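You operate a simulated robot arm through the tools that you are given. There is no shell and no other tool.

You are at the controls of a simulated robot arm. One attempt, no reset.

Task
Put things in order on the top of the long steel bench. At the end: the brown clay section two (marked "7 MM") stands where the green rag stood; the yellow sponge from the top of the long steel bench stands on top of the grey square slab; the green rag from the top of the long steel bench stands where the yellow sponge stood; the ribbed clay piece (marked "G7") from the top of the long steel bench stands where the brown clay section two stood; whatever was shut is shut again. Leave all else as you found it, and nothing knocked over.

Only the result counts: the job must be done as asked and must still hold three seconds after the hand-in. Knocking over, shifting, dropping, spilling or breaking anything else fails it.

Robot
A 7-joint arm with a two-finger gripper, fixed in place. Base frame: the origin is at the foot of the arm, x ahead of it, y to its left, z up; the work surface is at about z = 0. Units: cm, degrees, N and s.
With the tool pointing down near the work surface it reaches from about 16 to 38 cm from the base axis. Its first joint turns from -72.0 to 72.0 degrees. Payload 0.6 kg.
The TCP is the grasp point between the finger pads, 2.2 cm short of the fingertips. In the tool frame z runs along the fingers and y along their closing line. The gripper opens to 9.2 cm. The gripper's body begins 6.5 cm behind the TCP.
Orientation is that of the tool frame in the base frame, as a unit quaternion [x, y, z, w]. With the fingers straight down and closing along the base's y, the tool's x points along the base's -x, its y along +y and its z along -z.

Tools
- The arm moves only by the tool send_rows. Its argument "motion" is a list of rows, each an object of numbers (a shift or turn left out is 0, a gripper value left out holds the last): "claw": the opening, from 0 (shut) to 1 (fully open); "tx", "ty", "tz": the shift along the base's x, y, z in cm; "rx", "ry", "rz": the turn, a rotation vector about the base's x, y, z in degrees. In form: [{"claw": .., "tx": .., "ty": .., "tz": .., "rx": .., "ry": .., "rz": ..}, ...]. A call has 1 to 20 rows; each row shifts and turns the commanded pose from where the row before left it. Rows are played at 5 a second. More than 5 cm and 8.6 degrees between two rows, or a gripper value outside its range, and nothing of the call is played. A pose out of reach is approached as far as the arm can. The call stops where the force on the tool passes 40 N (or 10 N more than at its start, if that is more) or the arm is blocked; 0.2 s more then pass. Each finger halts on what it meets, pressing with about 24 N; the grip force reading is that of the motor and also rises with nothing between the fingers. The clock runs only during rows and for 0.2 s after the last one: add rows that do not move to give the fingers time. It gives the time, the measured TCP pose, the force on the tool (base axes), the opening and the grip force at its end, in the units of the frame above (readings bear some noise), with the torque about the TCP (base axes, N m) and any sound that the robot's microphone picked up, and new pictures: "pictures" is both (left out), scene, wrist or none.
- Cameras (640 x 400 px; columns grow to the right, rows downward): "scene" is fixed at [6.59, -28.54, 40.25]; the picture's right is [0.65, -0.76, 0.00], its down [-0.44, -0.38, -0.81] and it looks along [0.62, 0.53, -0.58] (base axes); focal length 214 px, centre (320, 200). "wrist" rides on the gripper at [7.1, 1.9, -10.2] in the tool frame; the picture's right is [-0.26, 0.97, 0.00], its down [-0.75, -0.20, -0.63] and it looks along [-0.60, -0.16, 0.78] (tool axes); focal length 280 px, centre (320, 200). There is no depth. A picture from a camera that has moved, and an enlarged one, comes with that camera's place and axes in the base frame and with its lens.
- close_up(camera, box): a new picture of the part [left, top, right, bottom] of that camera's present view, enlarged. The clock stands still meanwhile.
- job_done(): hands the job in; it is judged then, once.

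Places have to be worked out from the pictures, the camera data and where the tool is seen. Open the gripper and draw the arm clear of the work before you hand the job in, unless the task says otherwise.

The tools are called after "Call:" as a command line: name --argument value ..., lists and objects as JSON in quotes. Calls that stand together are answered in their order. send_rows: Moves the arm, as the interface text tells. Its arguments: {"type":"object","properties":{"motion":{"type":"array","items":{"type":"object","properties":{"claw":{"type":"number"},"tx":{"type":"number"},"ty":{"type":"number"},"tz":{"type":"number"},"rx":{"type":"number"},"ry":{"type":"number"},"rz":{"type":"number"}}}},"pictures":{"type":"string","enum":["both","scene","wrist","none"]}},"required":["motion"]} The other tools are called the same way: close_up (camera, box) takes an enlarged picture of a part of a camera's view; job_done () hands the job in.

At the start:

```text
time: 0.0
eef_pos: [24.88, 2.1, 27.48]
orientation: [0.0, 1.0, 0.001, 0.001]
force: [-0.3, -0.6, -0.2]
moment: [-0.01, 0.04, 0.01]
opening: 9.21
grip_force: 0.0
```

scene: 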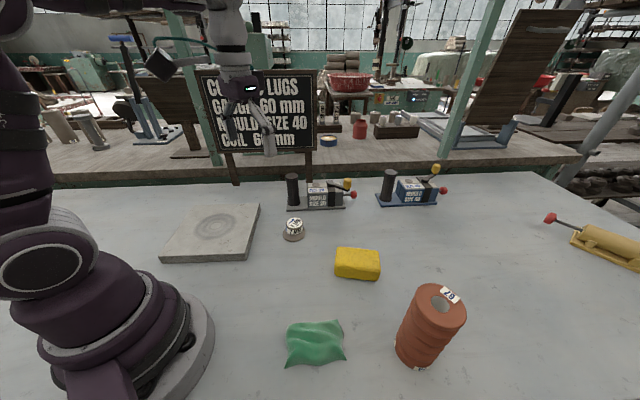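
wrist: 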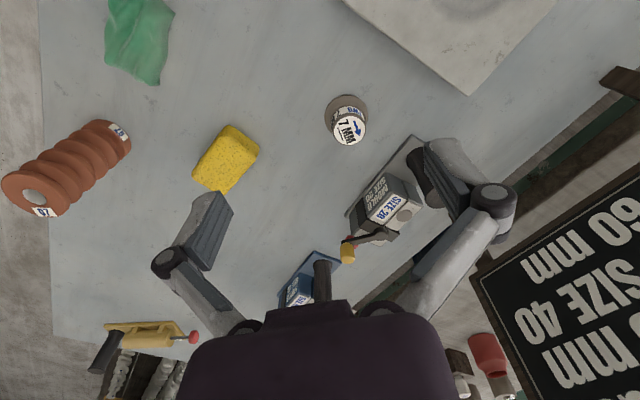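

I'll start by inspecting the views closely to identify the labelled items before moving anything.

Call:
close_up --camera "scene" --box '[260, 160, 460, 285]'

Call:
close_up --camera "wrist" --box '[280, 70, 480, 195]'

Call:
close_up --camera "scene" --box '[260, 270, 480, 400]'

Call:
close_up --camera "scene" --box '[180, 60, 340, 190]'

Call:
close_up --camera "wrist" --box '[0, 90, 270, 260]'

```text
3.20 times, centred on (360, 222) of scene
camera zoom: at [6.59, -28.54, 40.25], right [0.65, -0.76, 0.0], down [-0.44, -0.38, -0.81], along [0.62, 0.53, -0.58], focal length 686 px, centre (192, 128)
```

zoom: 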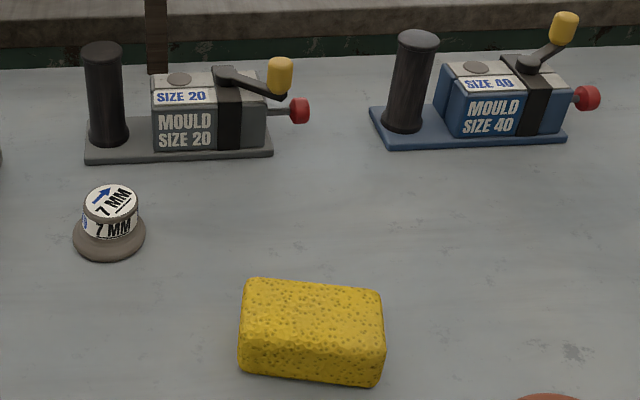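

```text
3.20 times, centred on (380, 132) of wrist
camera zoom: at [17.7, 4.0, 37.59], right [0.26, 0.96, 0.0], down [0.75, -0.21, 0.63], along [0.6, -0.16, -0.78], focal length 897 px, centre (128, 416)
```

zoom: 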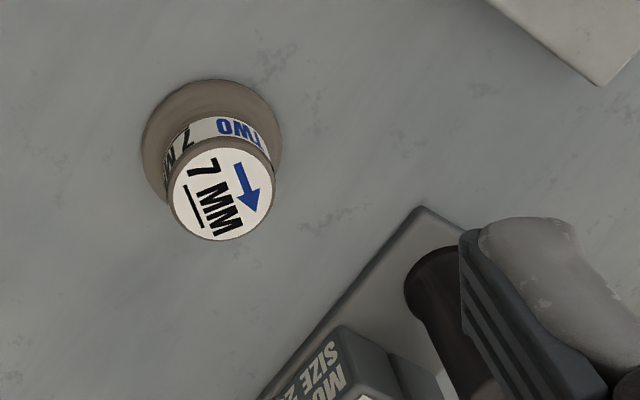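

```text
2.91 times, centred on (370, 335) of scene
camera zoom: at [6.59, -28.54, 40.25], right [0.65, -0.76, 0.0], down [-0.44, -0.38, -0.81], along [0.62, 0.53, -0.58], focal length 624 px, centre (174, -193)
```

zoom: 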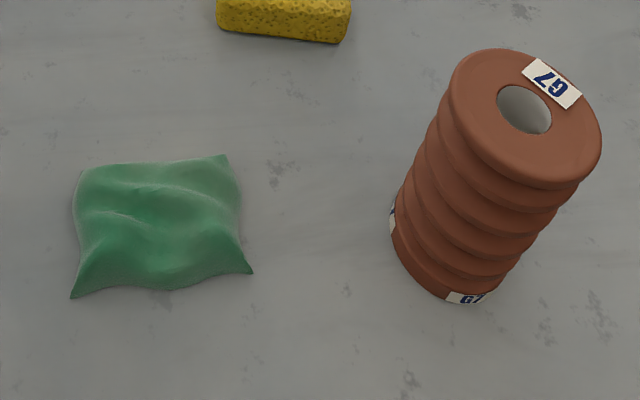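

```text
3.08 times, centred on (260, 125) of scene
camera zoom: at [6.59, -28.54, 40.25], right [0.65, -0.76, 0.0], down [-0.44, -0.38, -0.81], along [0.62, 0.53, -0.58], focal length 660 px, centre (505, 431)
```

zoom: 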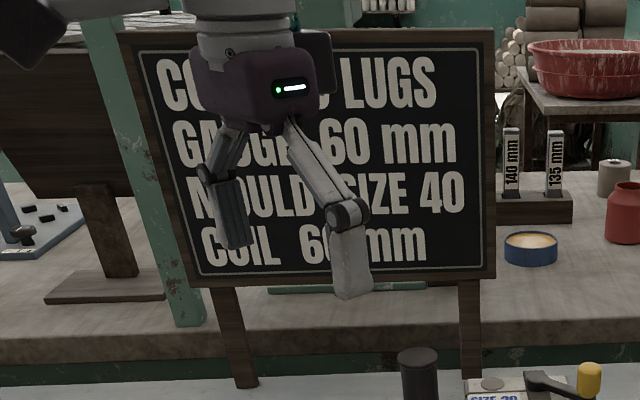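

```text
2.35 times, centred on (135, 175) of wrist
camera zoom: at [17.7, 4.0, 37.59], right [0.26, 0.96, 0.0], down [0.75, -0.21, 0.63], along [0.6, -0.16, -0.78], focal length 660 px, centre (755, 259)
```

zoom: 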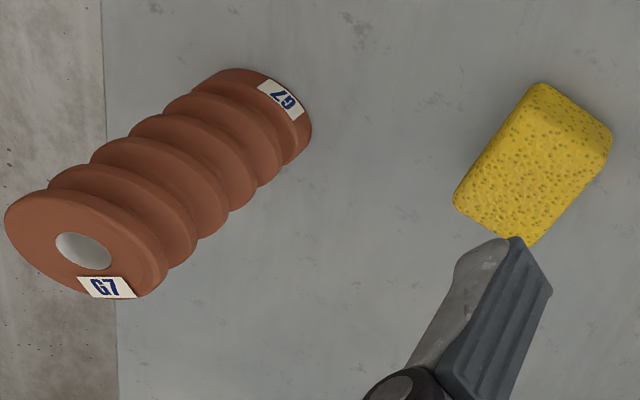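

The 7 MM piece ("TWO"), sponge, rag and G7 are all identified; first estimates are 7MM ≈ (32.7, 3.3), sponge ≈ (34.7, -14.8), rag ≈ (17.6, -18.2), G7 ≈ (27.5, -30.5, about 13.5 tall) and slab ≈ (20, 19). I'll move to a look-pose over the sponge to refine these with the wrist camera.

Call:
send_rows --motion '[{"tx": 0.6, "ty": -1.95, "tz": -1.4, "claw": 1}, {"tx": 0.6, "ty": -1.95, "tz": -1.4}, {"tx": 0.6, "ty": -1.95, "tz": -1.4}, {"tx": 0.6, "ty": -1.95, "tz": -1.4}, {"tx": 0.6, "ty": -1.95, "tz": -1.4}, {"tx": 0.6, "ty": -1.95, "tz": -1.4}, {"tx": 0.6, "ty": -1.95, "tz": -1.4}, {"tx": 0.6, "ty": -1.95, "tz": -1.4}, {}]' --pictures "both"

```text
time: 2.0
eef_pos: [29.52, -13.49, 16.14]
orientation: [0.0, 1.0, 0.001, 0.0]
force: [0.0, 0.1, 0.0]
moment: [-0.02, 0.02, -0.02]
opening: 9.24
grip_force: 0.1
camera wrist: at [22.5, -11.67, 26.18], right [0.26, 0.97, 0.0], down [0.75, -0.21, 0.63], along [0.6, -0.16, -0.78], focal length 280 px, centre (320, 200)
```

scene: 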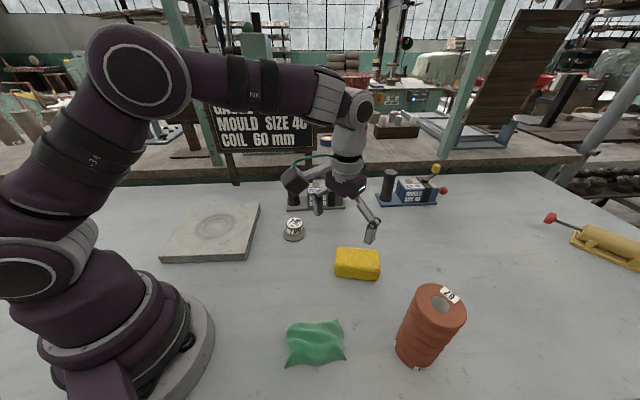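
wrist: 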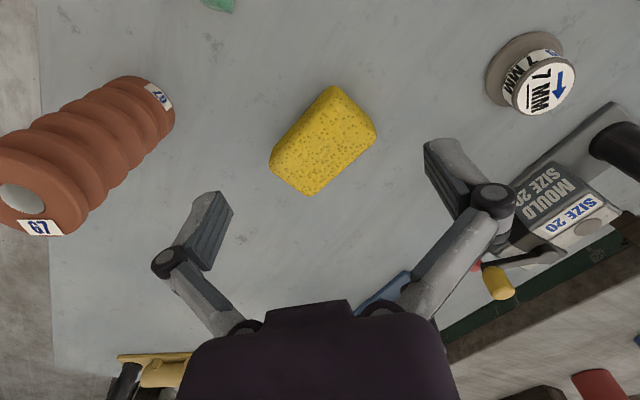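

The sponge is ahead of the tool in view. I'll take close-ups to measure its corners, and those of the 7MM piece, from this nearer pose.

Call:
close_up --camera "wrist" --box '[240, 70, 400, 210]'

Call:
close_up --camera "wrist" --box '[460, 20, 620, 120]'

Call:
close_up --camera "scene" --box '[280, 130, 440, 300]'

```text
2.86 times, centred on (320, 140) of wrist
camera zoom: at [22.5, -11.67, 26.18], right [0.26, 0.97, 0.0], down [0.75, -0.21, 0.63], along [0.6, -0.16, -0.78], focal length 801 px, centre (320, 371)
```

zoom: 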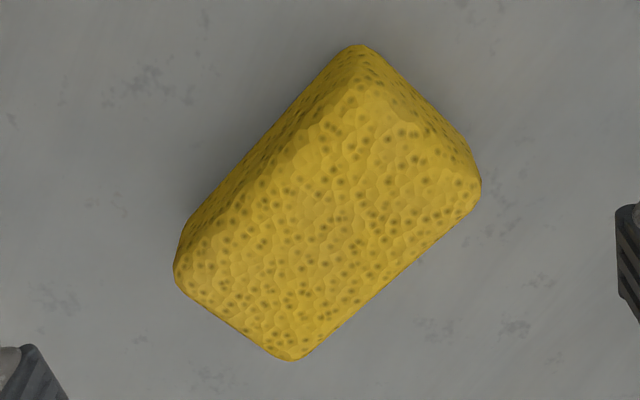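

```text
4.00 times, centred on (540, 70) of wrist
camera zoom: at [22.5, -11.67, 26.18], right [0.26, 0.97, 0.0], down [0.75, -0.21, 0.63], along [0.6, -0.16, -0.78], focal length 1122 px, centre (-560, 720)
```

zoom: 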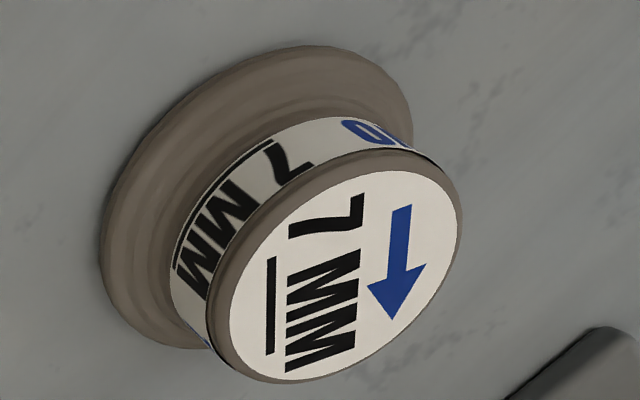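

```text
2.35 times, centred on (360, 215) of scene
camera zoom: at [6.59, -28.54, 40.25], right [0.65, -0.76, 0.0], down [-0.44, -0.38, -0.81], along [0.62, 0.53, -0.58], focal length 505 px, centre (226, 165)
```

zoom: 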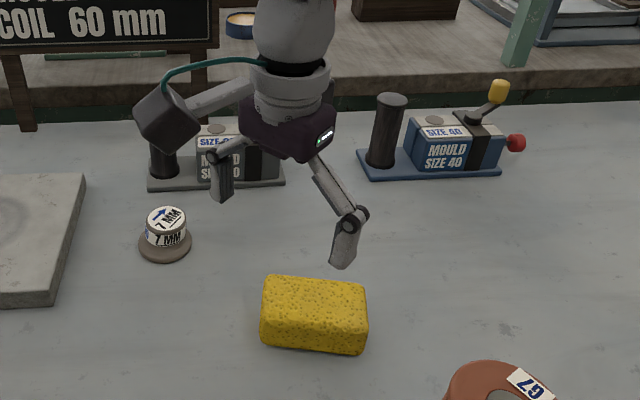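

Sponge estimate: centre ≈ (34.6, -14.8), height ≈ 3, short axis pointing about 30° from base x. I'll turn the gripper by -59.5° so it closes across the short side, and hover above at z≈12.

Call:
send_rows --motion '[{"tx": 0.63, "ty": -0.16, "tz": -0.5, "rz": -7.44}, {"tx": 0.63, "ty": -0.16, "tz": -0.5, "rz": -7.44}, {"tx": 0.63, "ty": -0.16, "tz": -0.5, "rz": -7.44}, {"tx": 0.63, "ty": -0.16, "tz": -0.5, "rz": -7.44}, {"tx": 0.63, "ty": -0.16, "tz": -0.5, "rz": -7.44}, {"tx": 0.63, "ty": -0.16, "tz": -0.5, "rz": -7.44}, {"tx": 0.63, "ty": -0.16, "tz": -0.5, "rz": -7.44}, {"tx": 0.63, "ty": -0.16, "tz": -0.5, "rz": -7.44}, {}, {}]' --pictures "both"

```text
time: 4.2
eef_pos: [34.65, -14.76, 12.09]
orientation: [0.497, 0.868, 0.001, 0.001]
force: [-0.8, 0.6, 0.0]
moment: [-0.01, 0.03, -0.01]
opening: 9.22
grip_force: 0.0
camera wrist: at [32.74, -7.72, 22.27], right [0.96, 0.26, 0.0], down [0.2, -0.75, 0.63], along [0.17, -0.6, -0.78], focal length 280 px, centre (320, 200)
```

scene: 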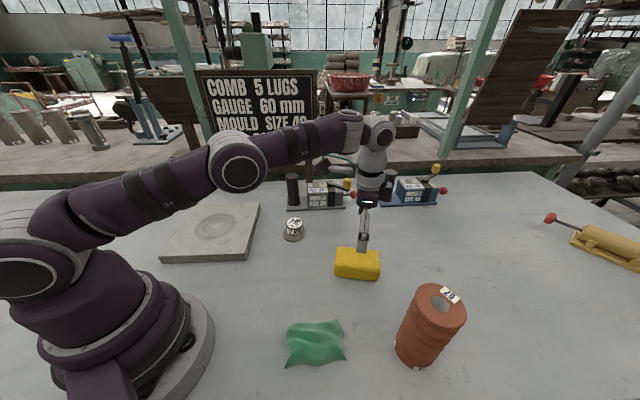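
wrist: 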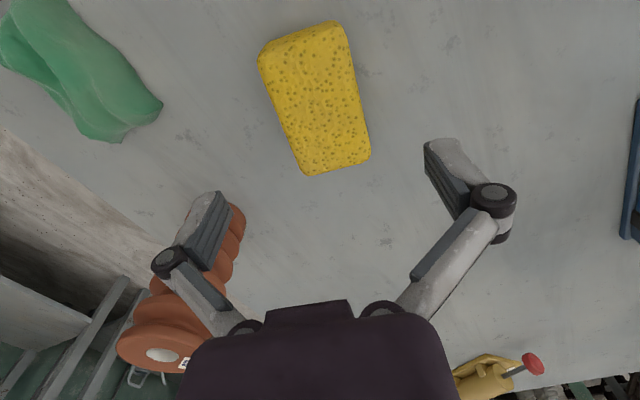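

The alignment looks right; a close-up will let me fine-tune the centre and angle before descending.

Call:
close_up --camera "wrist" --box '[220, 0, 420, 190]'

Call:
close_up --camera "scene" --box '[310, 180, 430, 290]'

Call:
close_up --camera "wrist" --box '[0, 0, 200, 160]'

```text
2.11 times, centred on (320, 95) of wrist
camera zoom: at [32.74, -7.72, 22.27], right [0.96, 0.26, 0.0], down [0.2, -0.75, 0.63], along [0.17, -0.6, -0.78], focal length 590 px, centre (320, 421)
```

zoom: 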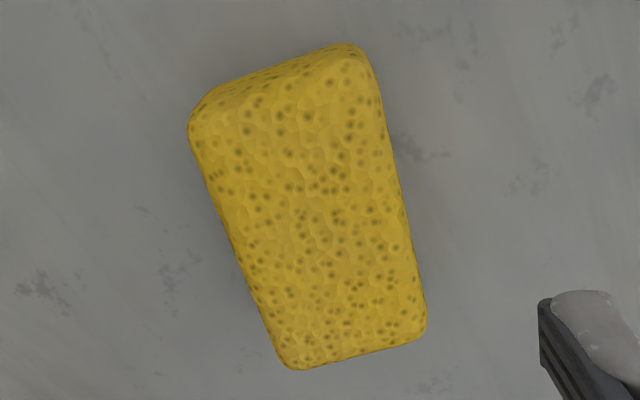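

```text
3.64 times, centred on (370, 235) of scene
camera zoom: at [6.59, -28.54, 40.25], right [0.65, -0.76, 0.0], down [-0.44, -0.38, -0.81], along [0.62, 0.53, -0.58], focal length 780 px, centre (138, 73)
```

zoom: 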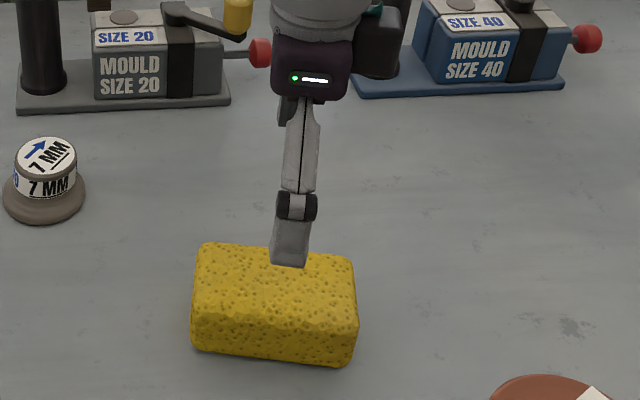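

```text
2.50 times, centred on (100, 80) of wrist
camera zoom: at [32.74, -7.72, 22.27], right [0.96, 0.26, 0.0], down [0.2, -0.75, 0.63], along [0.17, -0.6, -0.78], focal length 701 px, centre (870, 500)
```

zoom: 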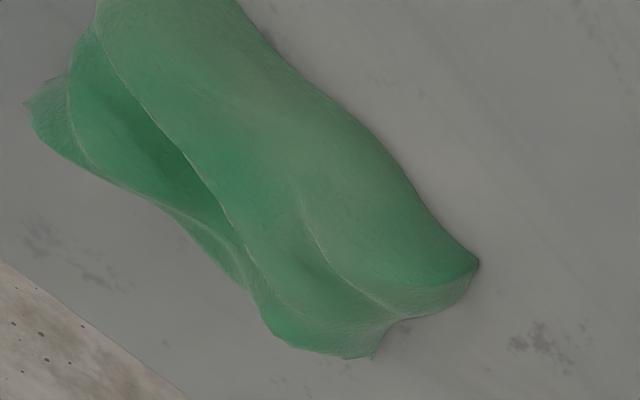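

Sponge centre refined to ≈ (34.9, -15.0), about 5.5 × 9.2 × 3 cm, closing axis within ~1° of the tool. I'll shift slightly and descend to straddle it.

Call:
send_rows --motion '[{"tx": 0.2, "ty": -0.2, "tz": -1.5, "rz": 1}, {"tz": -1.5}, {"tz": -1.5}, {"tz": -1.5}, {"tz": -1.3}, {"tz": -1.0}, {"tz": -0.8}, {}, {}]' --pictures "both"

```text
time: 6.2
eef_pos: [34.63, -15.08, 3.06]
orientation: [0.488, 0.873, 0.001, 0.002]
force: [-0.4, -0.2, 0.2]
moment: [0.01, 0.01, -0.02]
opening: 9.19
grip_force: 0.0
camera wrist: at [32.69, -7.96, 13.27], right [0.96, 0.28, 0.0], down [0.22, -0.75, 0.63], along [0.18, -0.6, -0.78], focal length 280 px, centre (320, 200)
```

scene: 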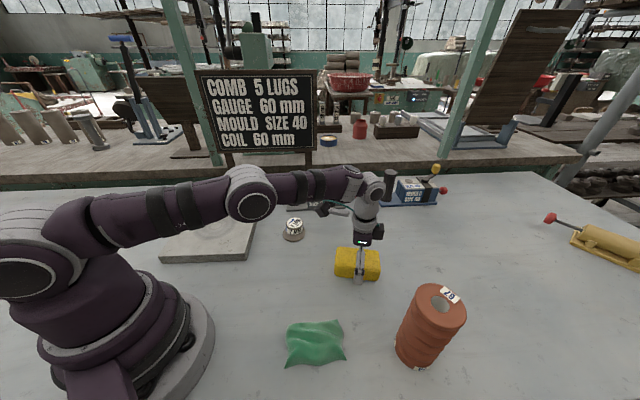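
wrist: 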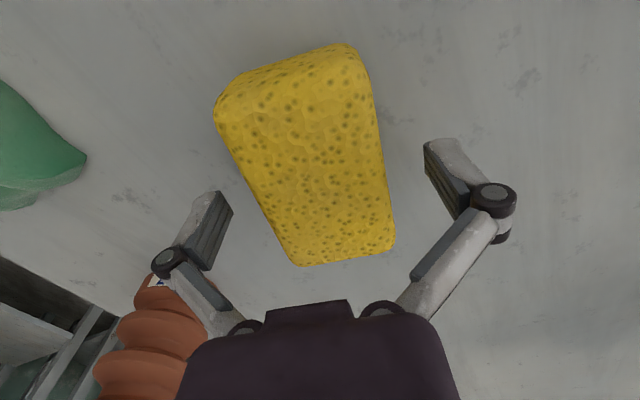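

The sponge is centred between the fingers (edges match the predicted pixels to ~0.1 cm). I'll lower 0.4 cm more and close.

Call:
send_rows --motion '[{"tz": -0.4}, {"claw": 0}, {}, {}, {}, {}]' --pictures "wrist"

```text
time: 7.6
eef_pos: [34.76, -15.05, 2.67]
orientation: [0.489, 0.872, 0.0, 0.001]
force: [0.2, -0.6, 10.8]
moment: [-0.02, 0.03, 0.06]
opening: 5.68
grip_force: 24.0
camera wrist: at [32.73, -7.99, 12.89], right [0.96, 0.28, 0.0], down [0.22, -0.75, 0.63], along [0.18, -0.6, -0.78], focal length 280 px, centre (320, 200)
```

wrist: 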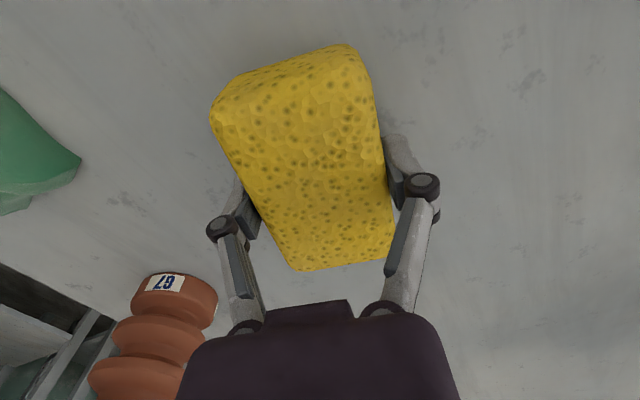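

The sponge is gripped (opening 5.7, 24 N); I note its place as (34.8, -15.0). I'll lift it and carry it over the slab, turning with the arm.

Call:
send_rows --motion '[{"tz": 1}, {"tz": 2.5}, {"tz": 3.5}, {"tz": 3.5}, {"tx": -1.2, "ty": 2.9, "rz": 5.6}, {"tx": -1.2, "ty": 2.9, "rz": 5.6}, {"tx": -1.2, "ty": 2.9, "rz": 5.6}, {"tx": -1.2, "ty": 2.9, "rz": 5.6}, {"tx": -1.2, "ty": 2.9, "rz": 5.6}, {"tx": -1.2, "ty": 2.9, "rz": 5.6}, {"tx": -1.2, "ty": 2.9, "rz": 5.6}, {"tx": -1.2, "ty": 2.9, "rz": 5.6}, {"tx": -1.2, "ty": 2.9, "rz": 5.6}, {"tx": -1.2, "ty": 2.9, "rz": 5.6}, {"tx": -1.15, "ty": 2.9, "rz": 5.6}, {"tx": -1.15, "ty": 2.85, "rz": 5.6}, {}, {}]' --pictures "both"

```text
time: 11.4
eef_pos: [20.57, 19.9, 13.24]
orientation: [-0.076, 0.997, 0.001, 0.001]
force: [0.4, 0.3, -0.7]
moment: [-0.01, 0.02, 0.03]
opening: 5.69
grip_force: 24.2
camera wrist: at [13.22, 20.57, 23.34], right [0.11, 0.99, 0.0], down [0.77, -0.09, 0.63], along [0.62, -0.07, -0.78], focal length 280 px, centre (320, 200)
```

scene: 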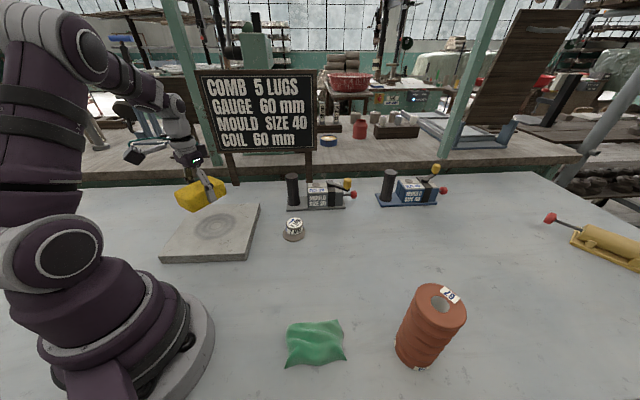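
wrist: 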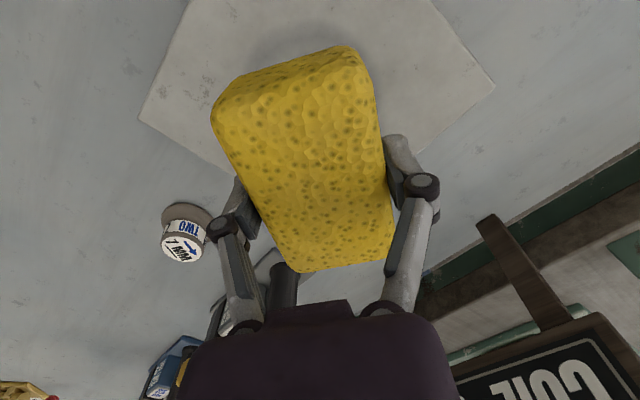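

The carry is good. I'll check the slab's thickness in a close-up before lowering.

Call:
close_up --camera "scene" --box '[150, 170, 270, 270]'

```text
4.00 times, centred on (210, 220) of scene
camera zoom: at [6.59, -28.54, 40.25], right [0.65, -0.76, 0.0], down [-0.44, -0.38, -0.81], along [0.62, 0.53, -0.58], focal length 858 px, centre (760, 120)
```

zoom: 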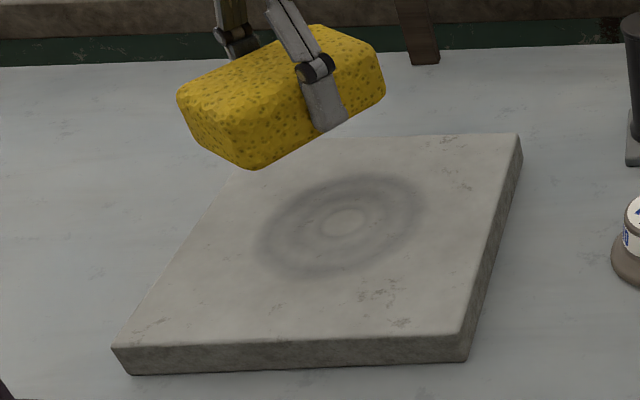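

Slab top ≈ 2.0 cm, circle centre ≈ (20.6, 19.5). Contact should come at TCP z ≈ 4.7; I'll lower to just above that.

Call:
send_rows --motion '[{"ty": -0.4, "tz": -1.6}, {"tz": -1.6}, {"tz": -1.6}, {"tz": -1.5}, {"tz": -1.0}, {"tz": -0.6}, {"tz": -0.2}, {}]' --pictures "scene"

Call:
close_up --camera "scene" --box '[150, 170, 270, 270]'

```text
time: 13.2
eef_pos: [20.63, 19.44, 5.19]
orientation: [-0.074, 0.997, 0.001, 0.002]
force: [1.4, -2.2, 26.3]
moment: [-0.08, -0.07, 0.01]
opening: 5.7
grip_force: 23.7
```

scene: 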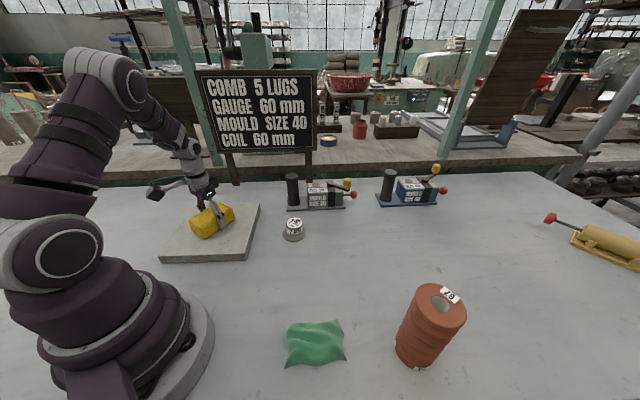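

```text
4.00 times, centred on (210, 220) of scene
camera zoom: at [6.58, -28.54, 40.25], right [0.65, -0.76, 0.0], down [-0.44, -0.38, -0.81], along [0.62, 0.53, -0.58], focal length 858 px, centre (760, 120)
```

zoom: 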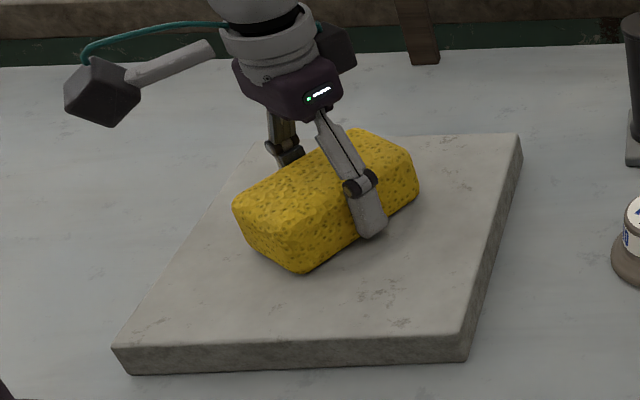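

Contact: 26 N upward at z=5.19, so the sponge rests on the slab (≈2.4 thick). I'll ease off the pressure slightly, open and rise.

Call:
send_rows --motion '[{"tz": 0.1}, {"claw": 1}, {}, {}, {}, {"tz": 1.5}, {"tz": 3}, {"tz": 3.5}, {"tz": 3.5}, {}]' --pictures "both"

Call:
close_up --camera "scene" --box '[150, 170, 270, 270]'

```text
time: 15.4
eef_pos: [20.43, 19.28, 16.91]
orientation: [-0.075, 0.997, 0.001, 0.001]
force: [-0.5, -0.7, 0.1]
moment: [0.0, -0.02, -0.01]
opening: 9.21
grip_force: 0.0
camera wrist: at [13.15, 20.21, 26.94], right [0.11, 0.99, 0.0], down [0.77, -0.09, 0.63], along [0.62, -0.07, -0.78], focal length 280 px, centre (320, 200)
```

scene: 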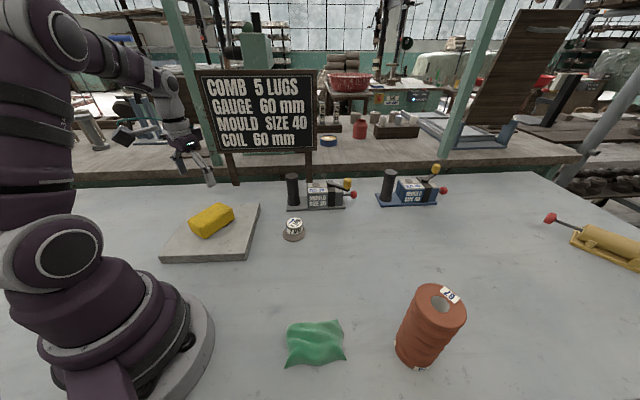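
wrist: 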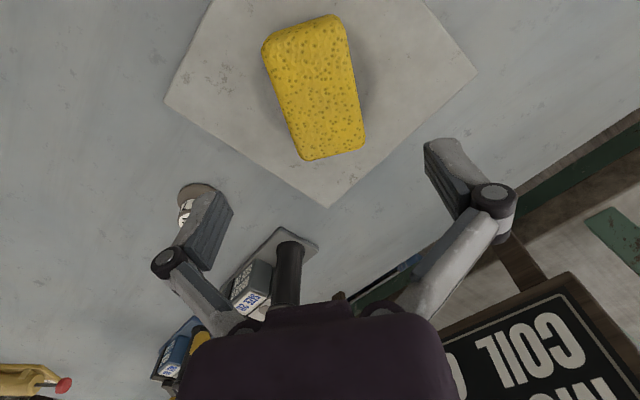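

```text
4.00 times, centred on (210, 220) of scene
camera zoom: at [6.59, -28.54, 40.25], right [0.65, -0.76, 0.0], down [-0.44, -0.38, -0.81], along [0.62, 0.53, -0.58], focal length 858 px, centre (760, 120)
```

zoom: 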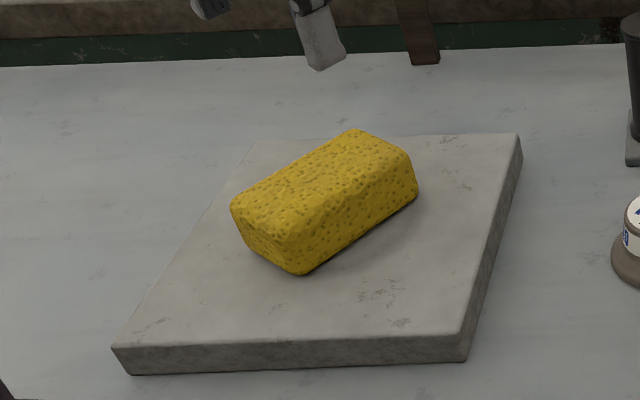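

The sponge sits flat on the slab. Next the rag: estimate centre ≈ (17.9, -17.7), about 6.3 × 9 cm with the short axis at ~45°. I'll swing round on an arc to hover over it with the gripper turned to close across the short side.

Call:
send_rows --motion '[{"tx": 2.12, "ty": -2.9, "tz": -0.3, "rz": -4.47}, {"tx": 1.69, "ty": -3.15, "tz": -0.3, "rz": -4.47}, {"tx": 1.3, "ty": -3.25, "tz": -0.3, "rz": -4.47}, {"tx": 0.78, "ty": -3.44, "tz": -0.3, "rz": -4.47}, {"tx": 0.43, "ty": -3.42, "tz": -0.3, "rz": -4.47}, {"tx": -0.07, "ty": -3.42, "tz": -0.3, "rz": -4.47}, {"tx": -0.51, "ty": -3.39, "tz": -0.3, "rz": -4.47}, {"tx": -0.87, "ty": -3.24, "tz": -0.3, "rz": -4.47}, {"tx": -1.38, "ty": -3.09, "tz": -0.3, "rz": -4.47}, {"tx": -1.63, "ty": -2.85, "tz": -0.3, "rz": -4.47}, {"tx": -2.08, "ty": -2.58, "tz": -0.3, "rz": -4.47}, {"tx": -2.28, "ty": -2.27, "tz": -0.3, "rz": -4.47}, {}, {}]' --pictures "both"

Call:
close_up --camera "wrist" --box '[220, 0, 420, 190]'

Call:
close_up --camera "scene" --box '[260, 290, 380, 390]'

```text
time: 18.4
eef_pos: [18.03, -17.45, 13.14]
orientation: [0.383, 0.924, 0.0, 0.001]
force: [0.9, 0.8, -1.0]
moment: [0.0, -0.01, 0.02]
opening: 9.21
grip_force: 0.1
camera wrist: at [14.4, -11.18, 23.27], right [0.87, 0.5, 0.0], down [0.39, -0.68, 0.63], along [0.31, -0.54, -0.78], focal length 280 px, centre (320, 200)
```

scene: 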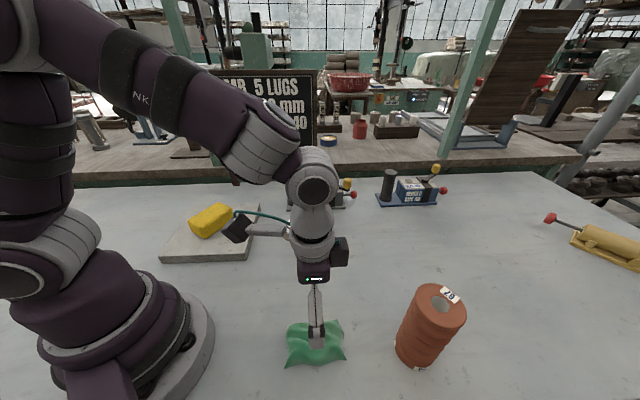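
wrist: 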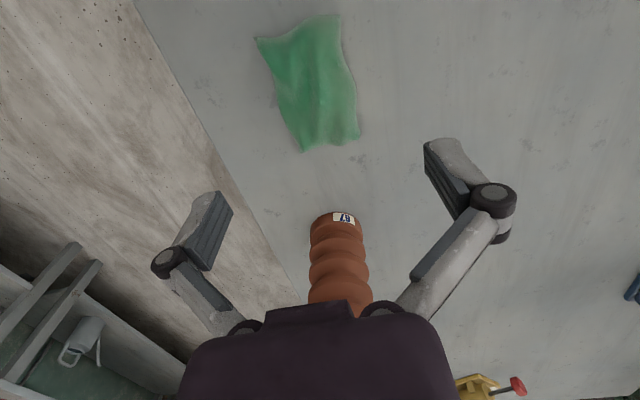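

```text
2.11 times, centred on (320, 95) of wrist
camera zoom: at [14.4, -11.18, 23.27], right [0.87, 0.5, 0.0], down [0.39, -0.68, 0.63], along [0.31, -0.54, -0.78], focal length 590 px, centre (320, 421)
```

zoom: 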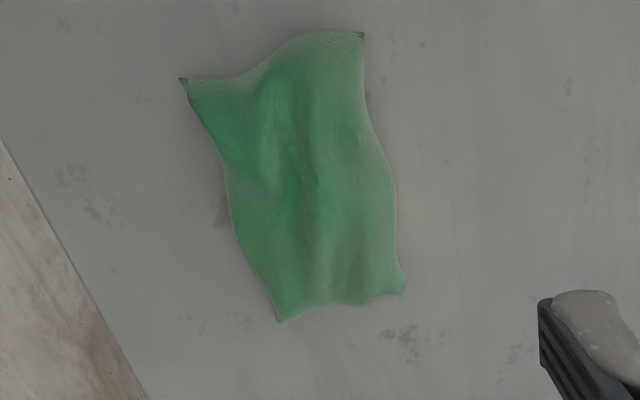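

```text
4.00 times, centred on (320, 340) of scene
camera zoom: at [6.59, -28.54, 40.25], right [0.65, -0.76, 0.0], down [-0.44, -0.38, -0.81], along [0.62, 0.53, -0.58], focal length 858 px, centre (320, -360)
```

zoom: 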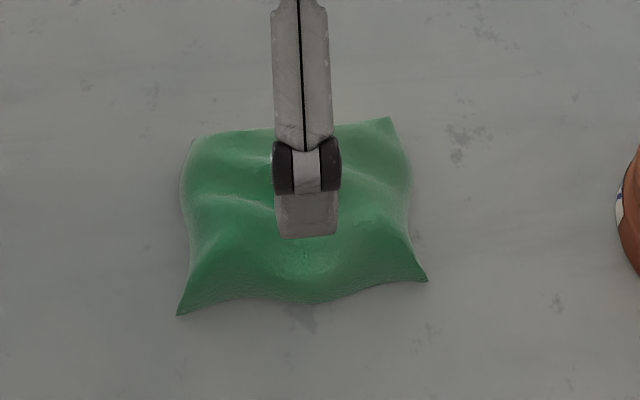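

Rag corners agree in both views: centre (17.8, -17.8), short axis ≈ 44°, width ≈ 6.1 cm. I'll centre on it and descend to z≈3.2, then check.

Call:
send_rows --motion '[{"tx": -0.2, "ty": -0.3, "tz": -1.8}, {"tz": -2}, {"tz": -2}, {"tz": -2}, {"tz": -1.3}, {"tz": -0.8}, {}, {}]' --pictures "both"

Call:
close_up --camera "wrist" --box '[200, 30, 440, 230]'

Call:
close_up --camera "scene" --box '[260, 290, 380, 390]'

```text
time: 20.2
eef_pos: [17.9, -17.85, 3.28]
orientation: [0.382, 0.924, 0.0, 0.001]
force: [0.3, -0.1, 0.1]
moment: [0.01, 0.0, 0.02]
opening: 9.23
grip_force: 0.1
camera wrist: at [14.2, -11.63, 13.4], right [0.87, 0.5, 0.0], down [0.39, -0.68, 0.63], along [0.31, -0.54, -0.78], focal length 280 px, centre (320, 200)
```

scene: 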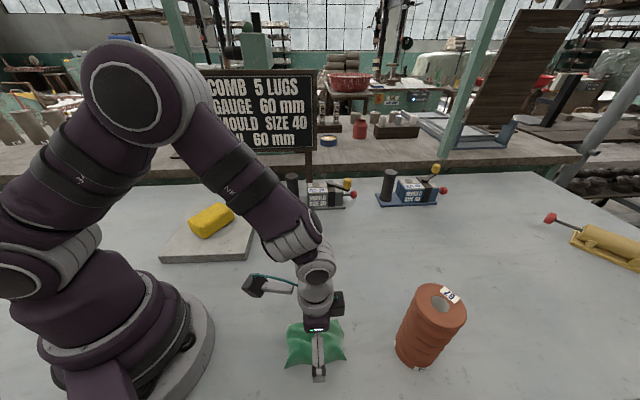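
wrist: 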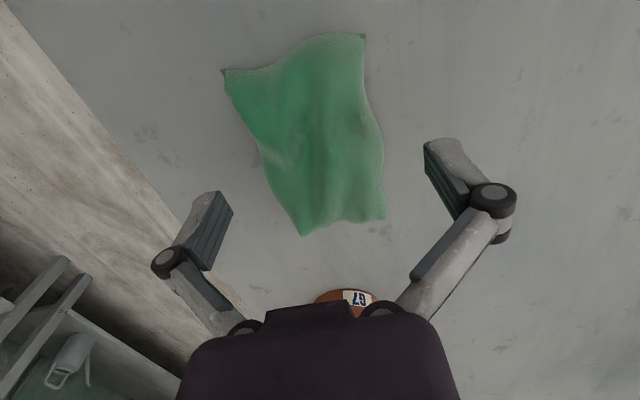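

```text
2.00 times, centred on (320, 130) of wrist
camera zoom: at [14.2, -11.63, 13.4], right [0.87, 0.5, 0.0], down [0.39, -0.68, 0.63], along [0.31, -0.54, -0.78], focal length 561 px, centre (320, 340)
```

zoom: 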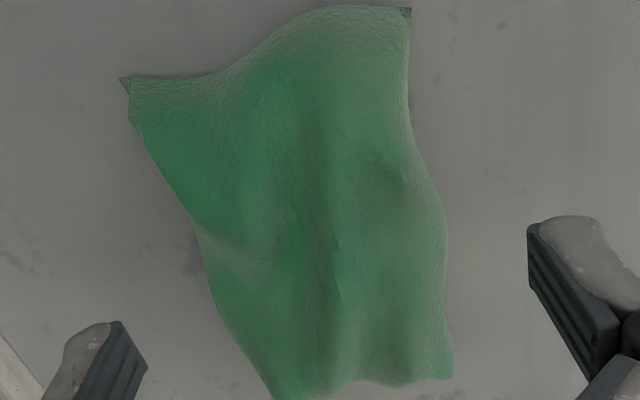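

```text
4.00 times, centred on (320, 340) of scene
camera zoom: at [6.59, -28.54, 40.25], right [0.65, -0.76, 0.0], down [-0.44, -0.38, -0.81], along [0.62, 0.53, -0.58], focal length 858 px, centre (320, -360)
```

zoom: 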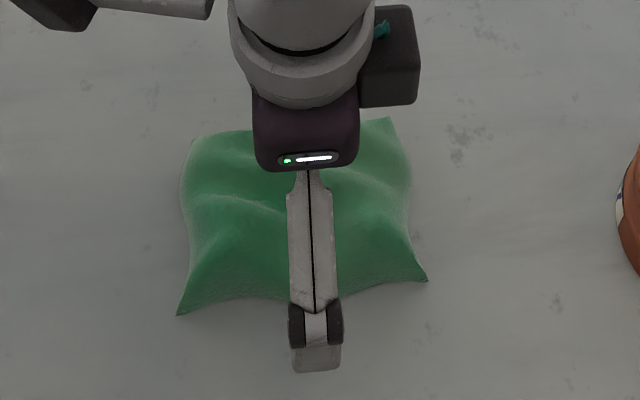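

The fingers straddle the rag's middle. I'll lower to z≈2.55 (tips ≈0.35 above bench) and close.

Call:
send_rows --motion '[{"tz": -0.45}, {"tz": -0.3}, {"claw": 0}, {}, {}, {}, {}, {}]' --pictures "both"

Call:
close_up --camera "scene" --box '[260, 290, 380, 390]'

```text
time: 22.0
eef_pos: [17.83, -17.94, 2.46]
orientation: [0.383, 0.924, 0.0, 0.002]
force: [1.9, 1.2, 11.7]
moment: [0.03, -0.06, 0.04]
opening: 5.69
grip_force: 24.5
camera wrist: at [14.15, -11.61, 12.64], right [0.87, 0.5, 0.0], down [0.39, -0.68, 0.63], along [0.31, -0.54, -0.78], focal length 280 px, centre (320, 200)
```

scene: 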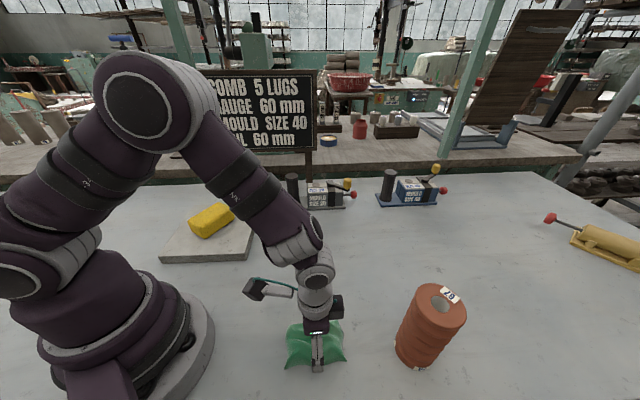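
wrist: 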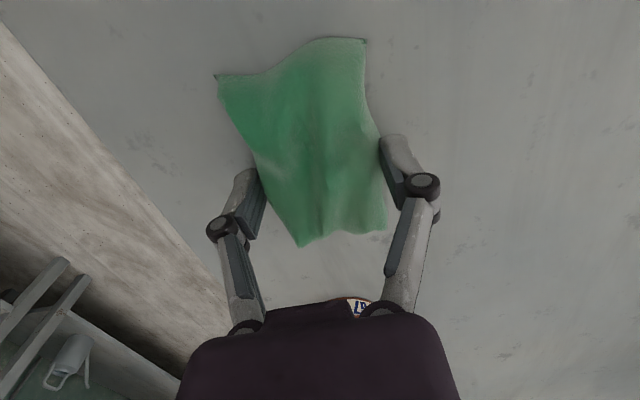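

```text
4.00 times, centred on (320, 340) of scene
camera zoom: at [6.59, -28.53, 40.26], right [0.65, -0.76, 0.0], down [-0.44, -0.38, -0.81], along [0.62, 0.53, -0.58], focal length 858 px, centre (320, -360)
```

zoom: 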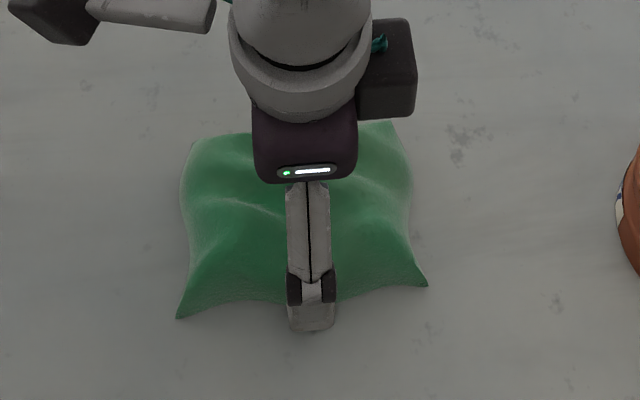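

The rag is held (opening 5.7, 24 N). I'll lift gently and carry it to above the sponge's old place with the same orientation used there.

Call:
send_rows --motion '[{"tz": 0.7}, {"tz": 1.5}, {"tz": 2}, {"tz": 2}, {"tx": 2.12, "ty": 0.36, "rz": -1.7}, {"tx": 2.12, "ty": 0.36, "rz": -1.7}, {"tx": 2.12, "ty": 0.36, "rz": -1.7}, {"tx": 2.12, "ty": 0.36, "rz": -1.7}, {"tx": 2.12, "ty": 0.36, "rz": -1.7}, {"tx": 2.12, "ty": 0.36, "rz": -1.7}, {"tx": 2.12, "ty": 0.36, "rz": -1.7}, {"tx": 2.12, "ty": 0.36, "rz": -1.7}, {}, {}]' --pictures "both"

Call:
close_up --camera "scene" --box '[290, 170, 430, 310]'

```text
time: 25.0
eef_pos: [34.65, -14.93, 8.52]
orientation: [0.489, 0.872, 0.001, 0.001]
force: [-0.2, -0.5, 0.3]
moment: [0.01, -0.01, -0.03]
opening: 5.72
grip_force: 23.6
camera wrist: at [32.71, -7.92, 18.72], right [0.96, 0.28, 0.0], down [0.22, -0.75, 0.63], along [0.18, -0.6, -0.78], focal length 280 px, centre (320, 200)
```

scene: 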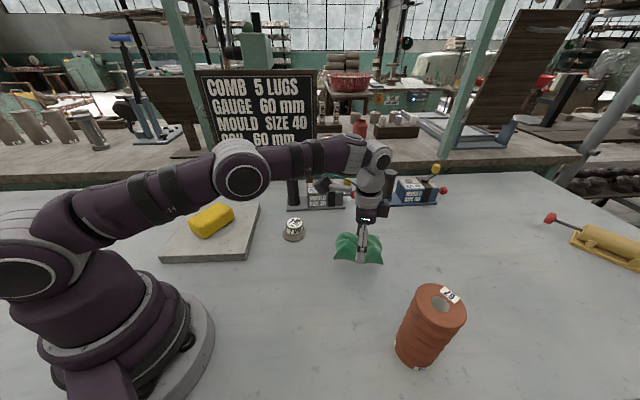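
wrist: 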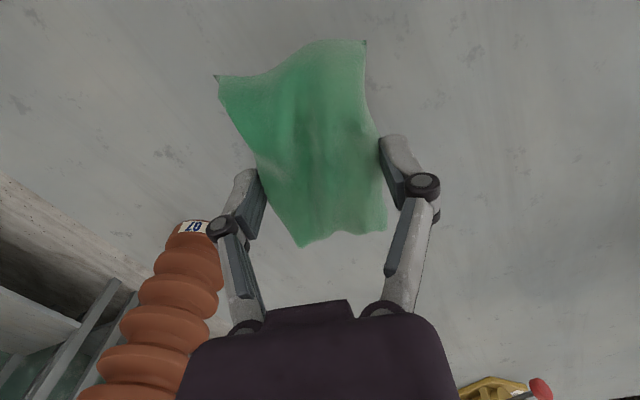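

```text
2.86 times, centred on (360, 240) of scene
camera zoom: at [6.59, -28.54, 40.25], right [0.65, -0.76, 0.0], down [-0.44, -0.38, -0.81], along [0.62, 0.53, -0.58], focal length 613 px, centre (206, 86)
```

zoom: 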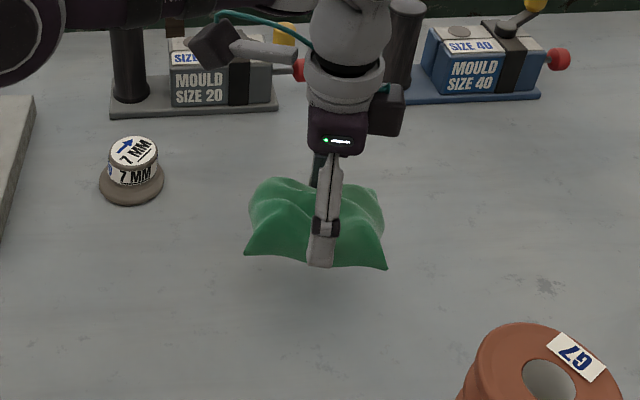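

The rag is held level. I'll nudge to the sponge's old centre and lower to the grasp height.

Call:
send_rows --motion '[{"tx": 0.15, "ty": -0.15, "tz": -1.5}, {"tz": -1.5}, {"tz": -1.3}, {"tz": -0.9}, {"tz": -0.5}, {"tz": -0.25}, {}, {}]' --pictures "none"

```text
time: 26.8
eef_pos: [34.98, -15.19, 2.68]
orientation: [0.49, 0.872, 0.0, 0.002]
force: [-0.9, 0.9, -0.6]
moment: [0.01, -0.02, 0.03]
opening: 5.7
grip_force: 23.8
```

No contact yet at z=2.68; a small further lowering, then I'll check the force.

Call:
send_rows --motion '[{"tx": -0.1, "ty": 0.05, "tz": -0.15}, {"tz": -0.1}, {}]' --pictures "scene"

Call:
close_up --camera "scene" --box '[290, 170, 430, 310]'

```text
time: 27.6
eef_pos: [34.79, -15.15, 2.5]
orientation: [0.489, 0.872, 0.001, 0.001]
force: [0.0, 1.6, 5.6]
moment: [0.03, 0.02, 0.04]
opening: 5.7
grip_force: 23.6
```

scene: 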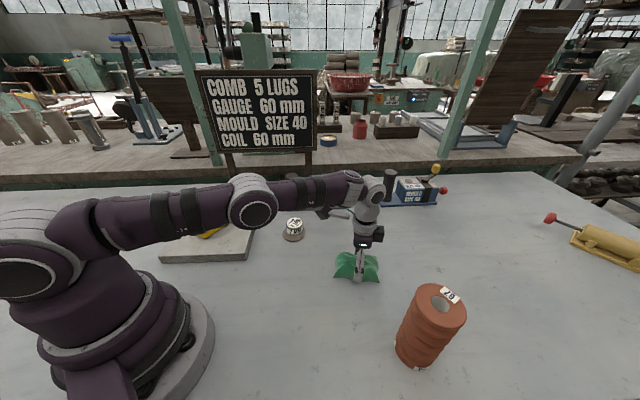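

```text
2.86 times, centred on (360, 240) of scene
camera zoom: at [6.59, -28.54, 40.25], right [0.65, -0.76, 0.0], down [-0.44, -0.38, -0.81], along [0.62, 0.53, -0.58], focal length 613 px, centre (206, 86)
```

zoom: 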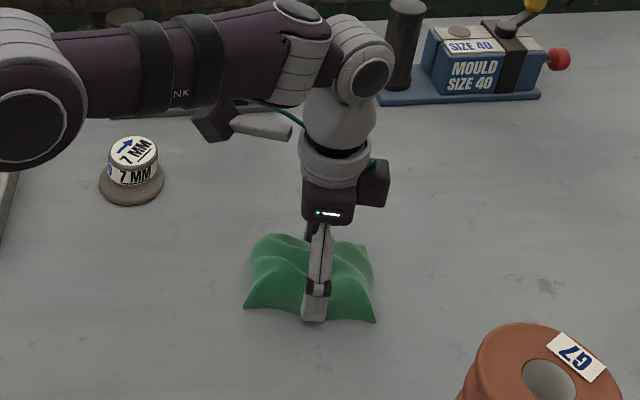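

Contact at 5.6 N with the rag on the bench at (34.8, -15.1). I'll release and rise.

Call:
send_rows --motion '[{"claw": 1}, {}, {}, {}, {"tz": 1.5}, {"tz": 3}, {"tz": 3.5}, {"tz": 3}, {}]' --pictures "both"

Call:
close_up --camera "scene" --box '[290, 170, 430, 310]'

```text
time: 29.6
eef_pos: [34.47, -14.88, 13.38]
orientation: [0.489, 0.872, 0.001, 0.002]
force: [-0.3, -0.7, -0.3]
moment: [0.0, 0.02, -0.02]
opening: 9.22
grip_force: 0.1
out of reach, approached as far as the arm can: row 8
camera wrist: at [32.47, -7.88, 23.5], right [0.96, 0.28, 0.0], down [0.22, -0.75, 0.63], along [0.18, -0.6, -0.78], focal length 280 px, centre (320, 200)
```

scene: 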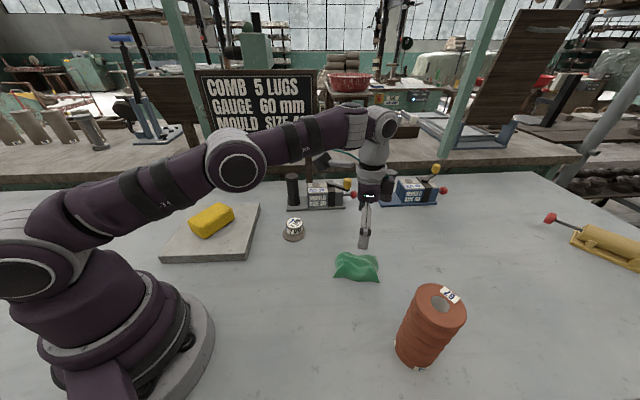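
wrist: 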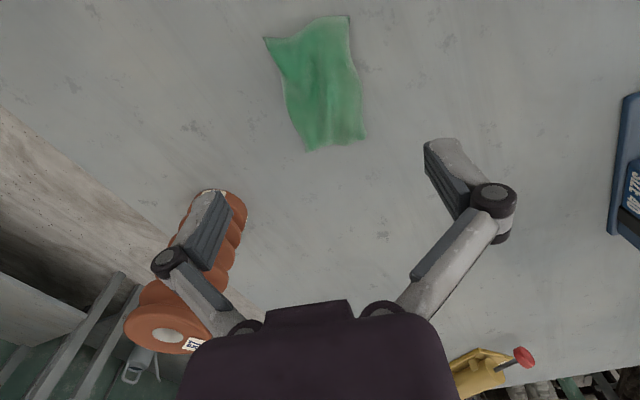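

```text
2.86 times, centred on (360, 240) of scene
camera zoom: at [6.59, -28.54, 40.25], right [0.65, -0.76, 0.0], down [-0.44, -0.38, -0.81], along [0.62, 0.53, -0.58], focal length 613 px, centre (206, 86)
```

zoom: 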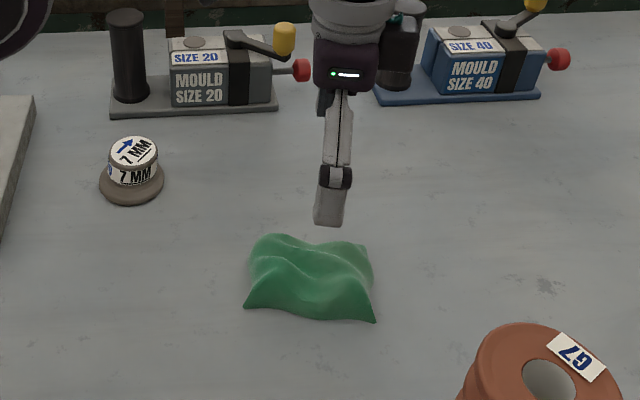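

The rag is down in the sponge's old place. Next I'll swing over to hover above the 7 MM piece (≈(32.8, 3.4)), turning the gripper to close along y.

Call:
send_rows --motion '[{"tx": -0.6, "ty": 2.2, "rz": 7.33}, {"tx": -0.5, "ty": 2.3, "rz": 7.33}, {"tx": -0.4, "ty": 2.3, "rz": 7.33}, {"tx": -0.3, "ty": 2.3, "rz": 7.33}, {"ty": 2.3, "rz": 7.33}, {"ty": 2.3, "rz": 7.33}, {"ty": 2.3, "rz": 7.33}, {"ty": 2.3, "rz": 7.33}, {}, {}]' --pictures "both"

Call:
close_up --camera "wrist" --box '[240, 30, 400, 150]'

Call:
close_up --camera "scene" --box '[260, 180, 340, 250]'

```text
time: 31.8
eef_pos: [32.68, 3.16, 13.28]
orientation: [-0.001, 1.0, 0.001, 0.001]
force: [-0.2, -0.6, 0.4]
moment: [-0.02, -0.02, 0.01]
opening: 9.2
grip_force: 0.1
camera wrist: at [25.67, 5.1, 23.55], right [0.26, 0.97, 0.0], down [0.75, -0.2, 0.63], along [0.6, -0.16, -0.78], focal length 280 px, centre (320, 200)
```

scene: 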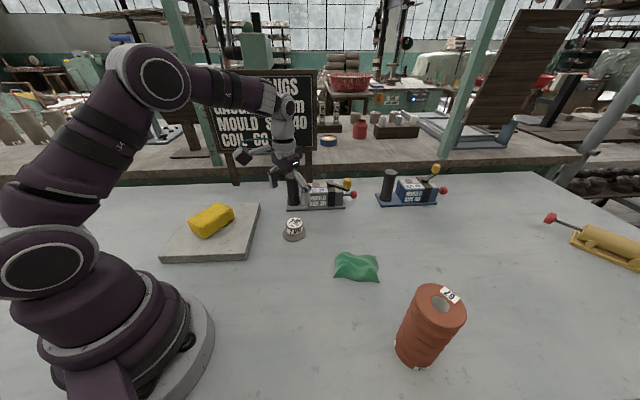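
wrist: 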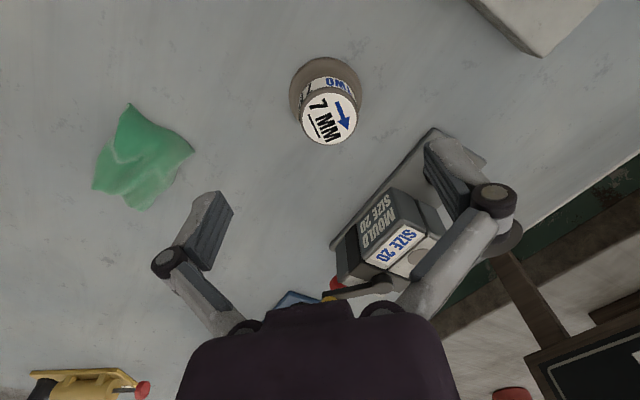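

```text
3.33 times, centred on (320, 90) of wrist
camera zoom: at [25.67, 5.1, 23.55], right [0.26, 0.97, 0.0], down [0.75, -0.2, 0.63], along [0.6, -0.16, -0.78], focal length 935 px, centre (320, 567)
```

zoom: 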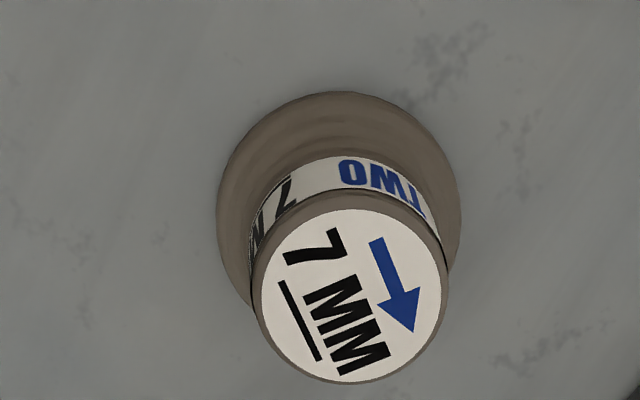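

```text
5.71 times, centred on (300, 215) of scene
camera zoom: at [6.59, -28.54, 40.25], right [0.65, -0.76, 0.0], down [-0.44, -0.38, -0.81], along [0.62, 0.53, -0.58], focal length 1226 px, centre (434, 114)
```

zoom: 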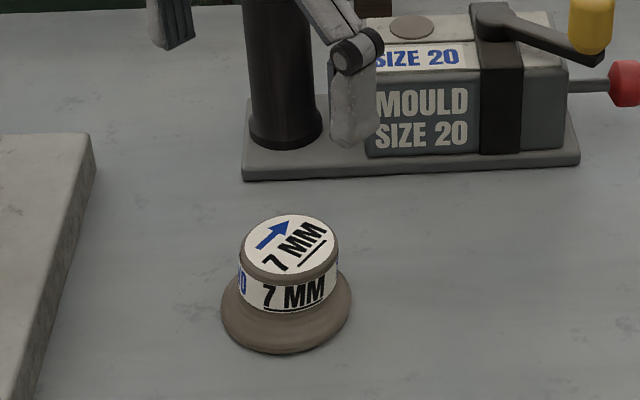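

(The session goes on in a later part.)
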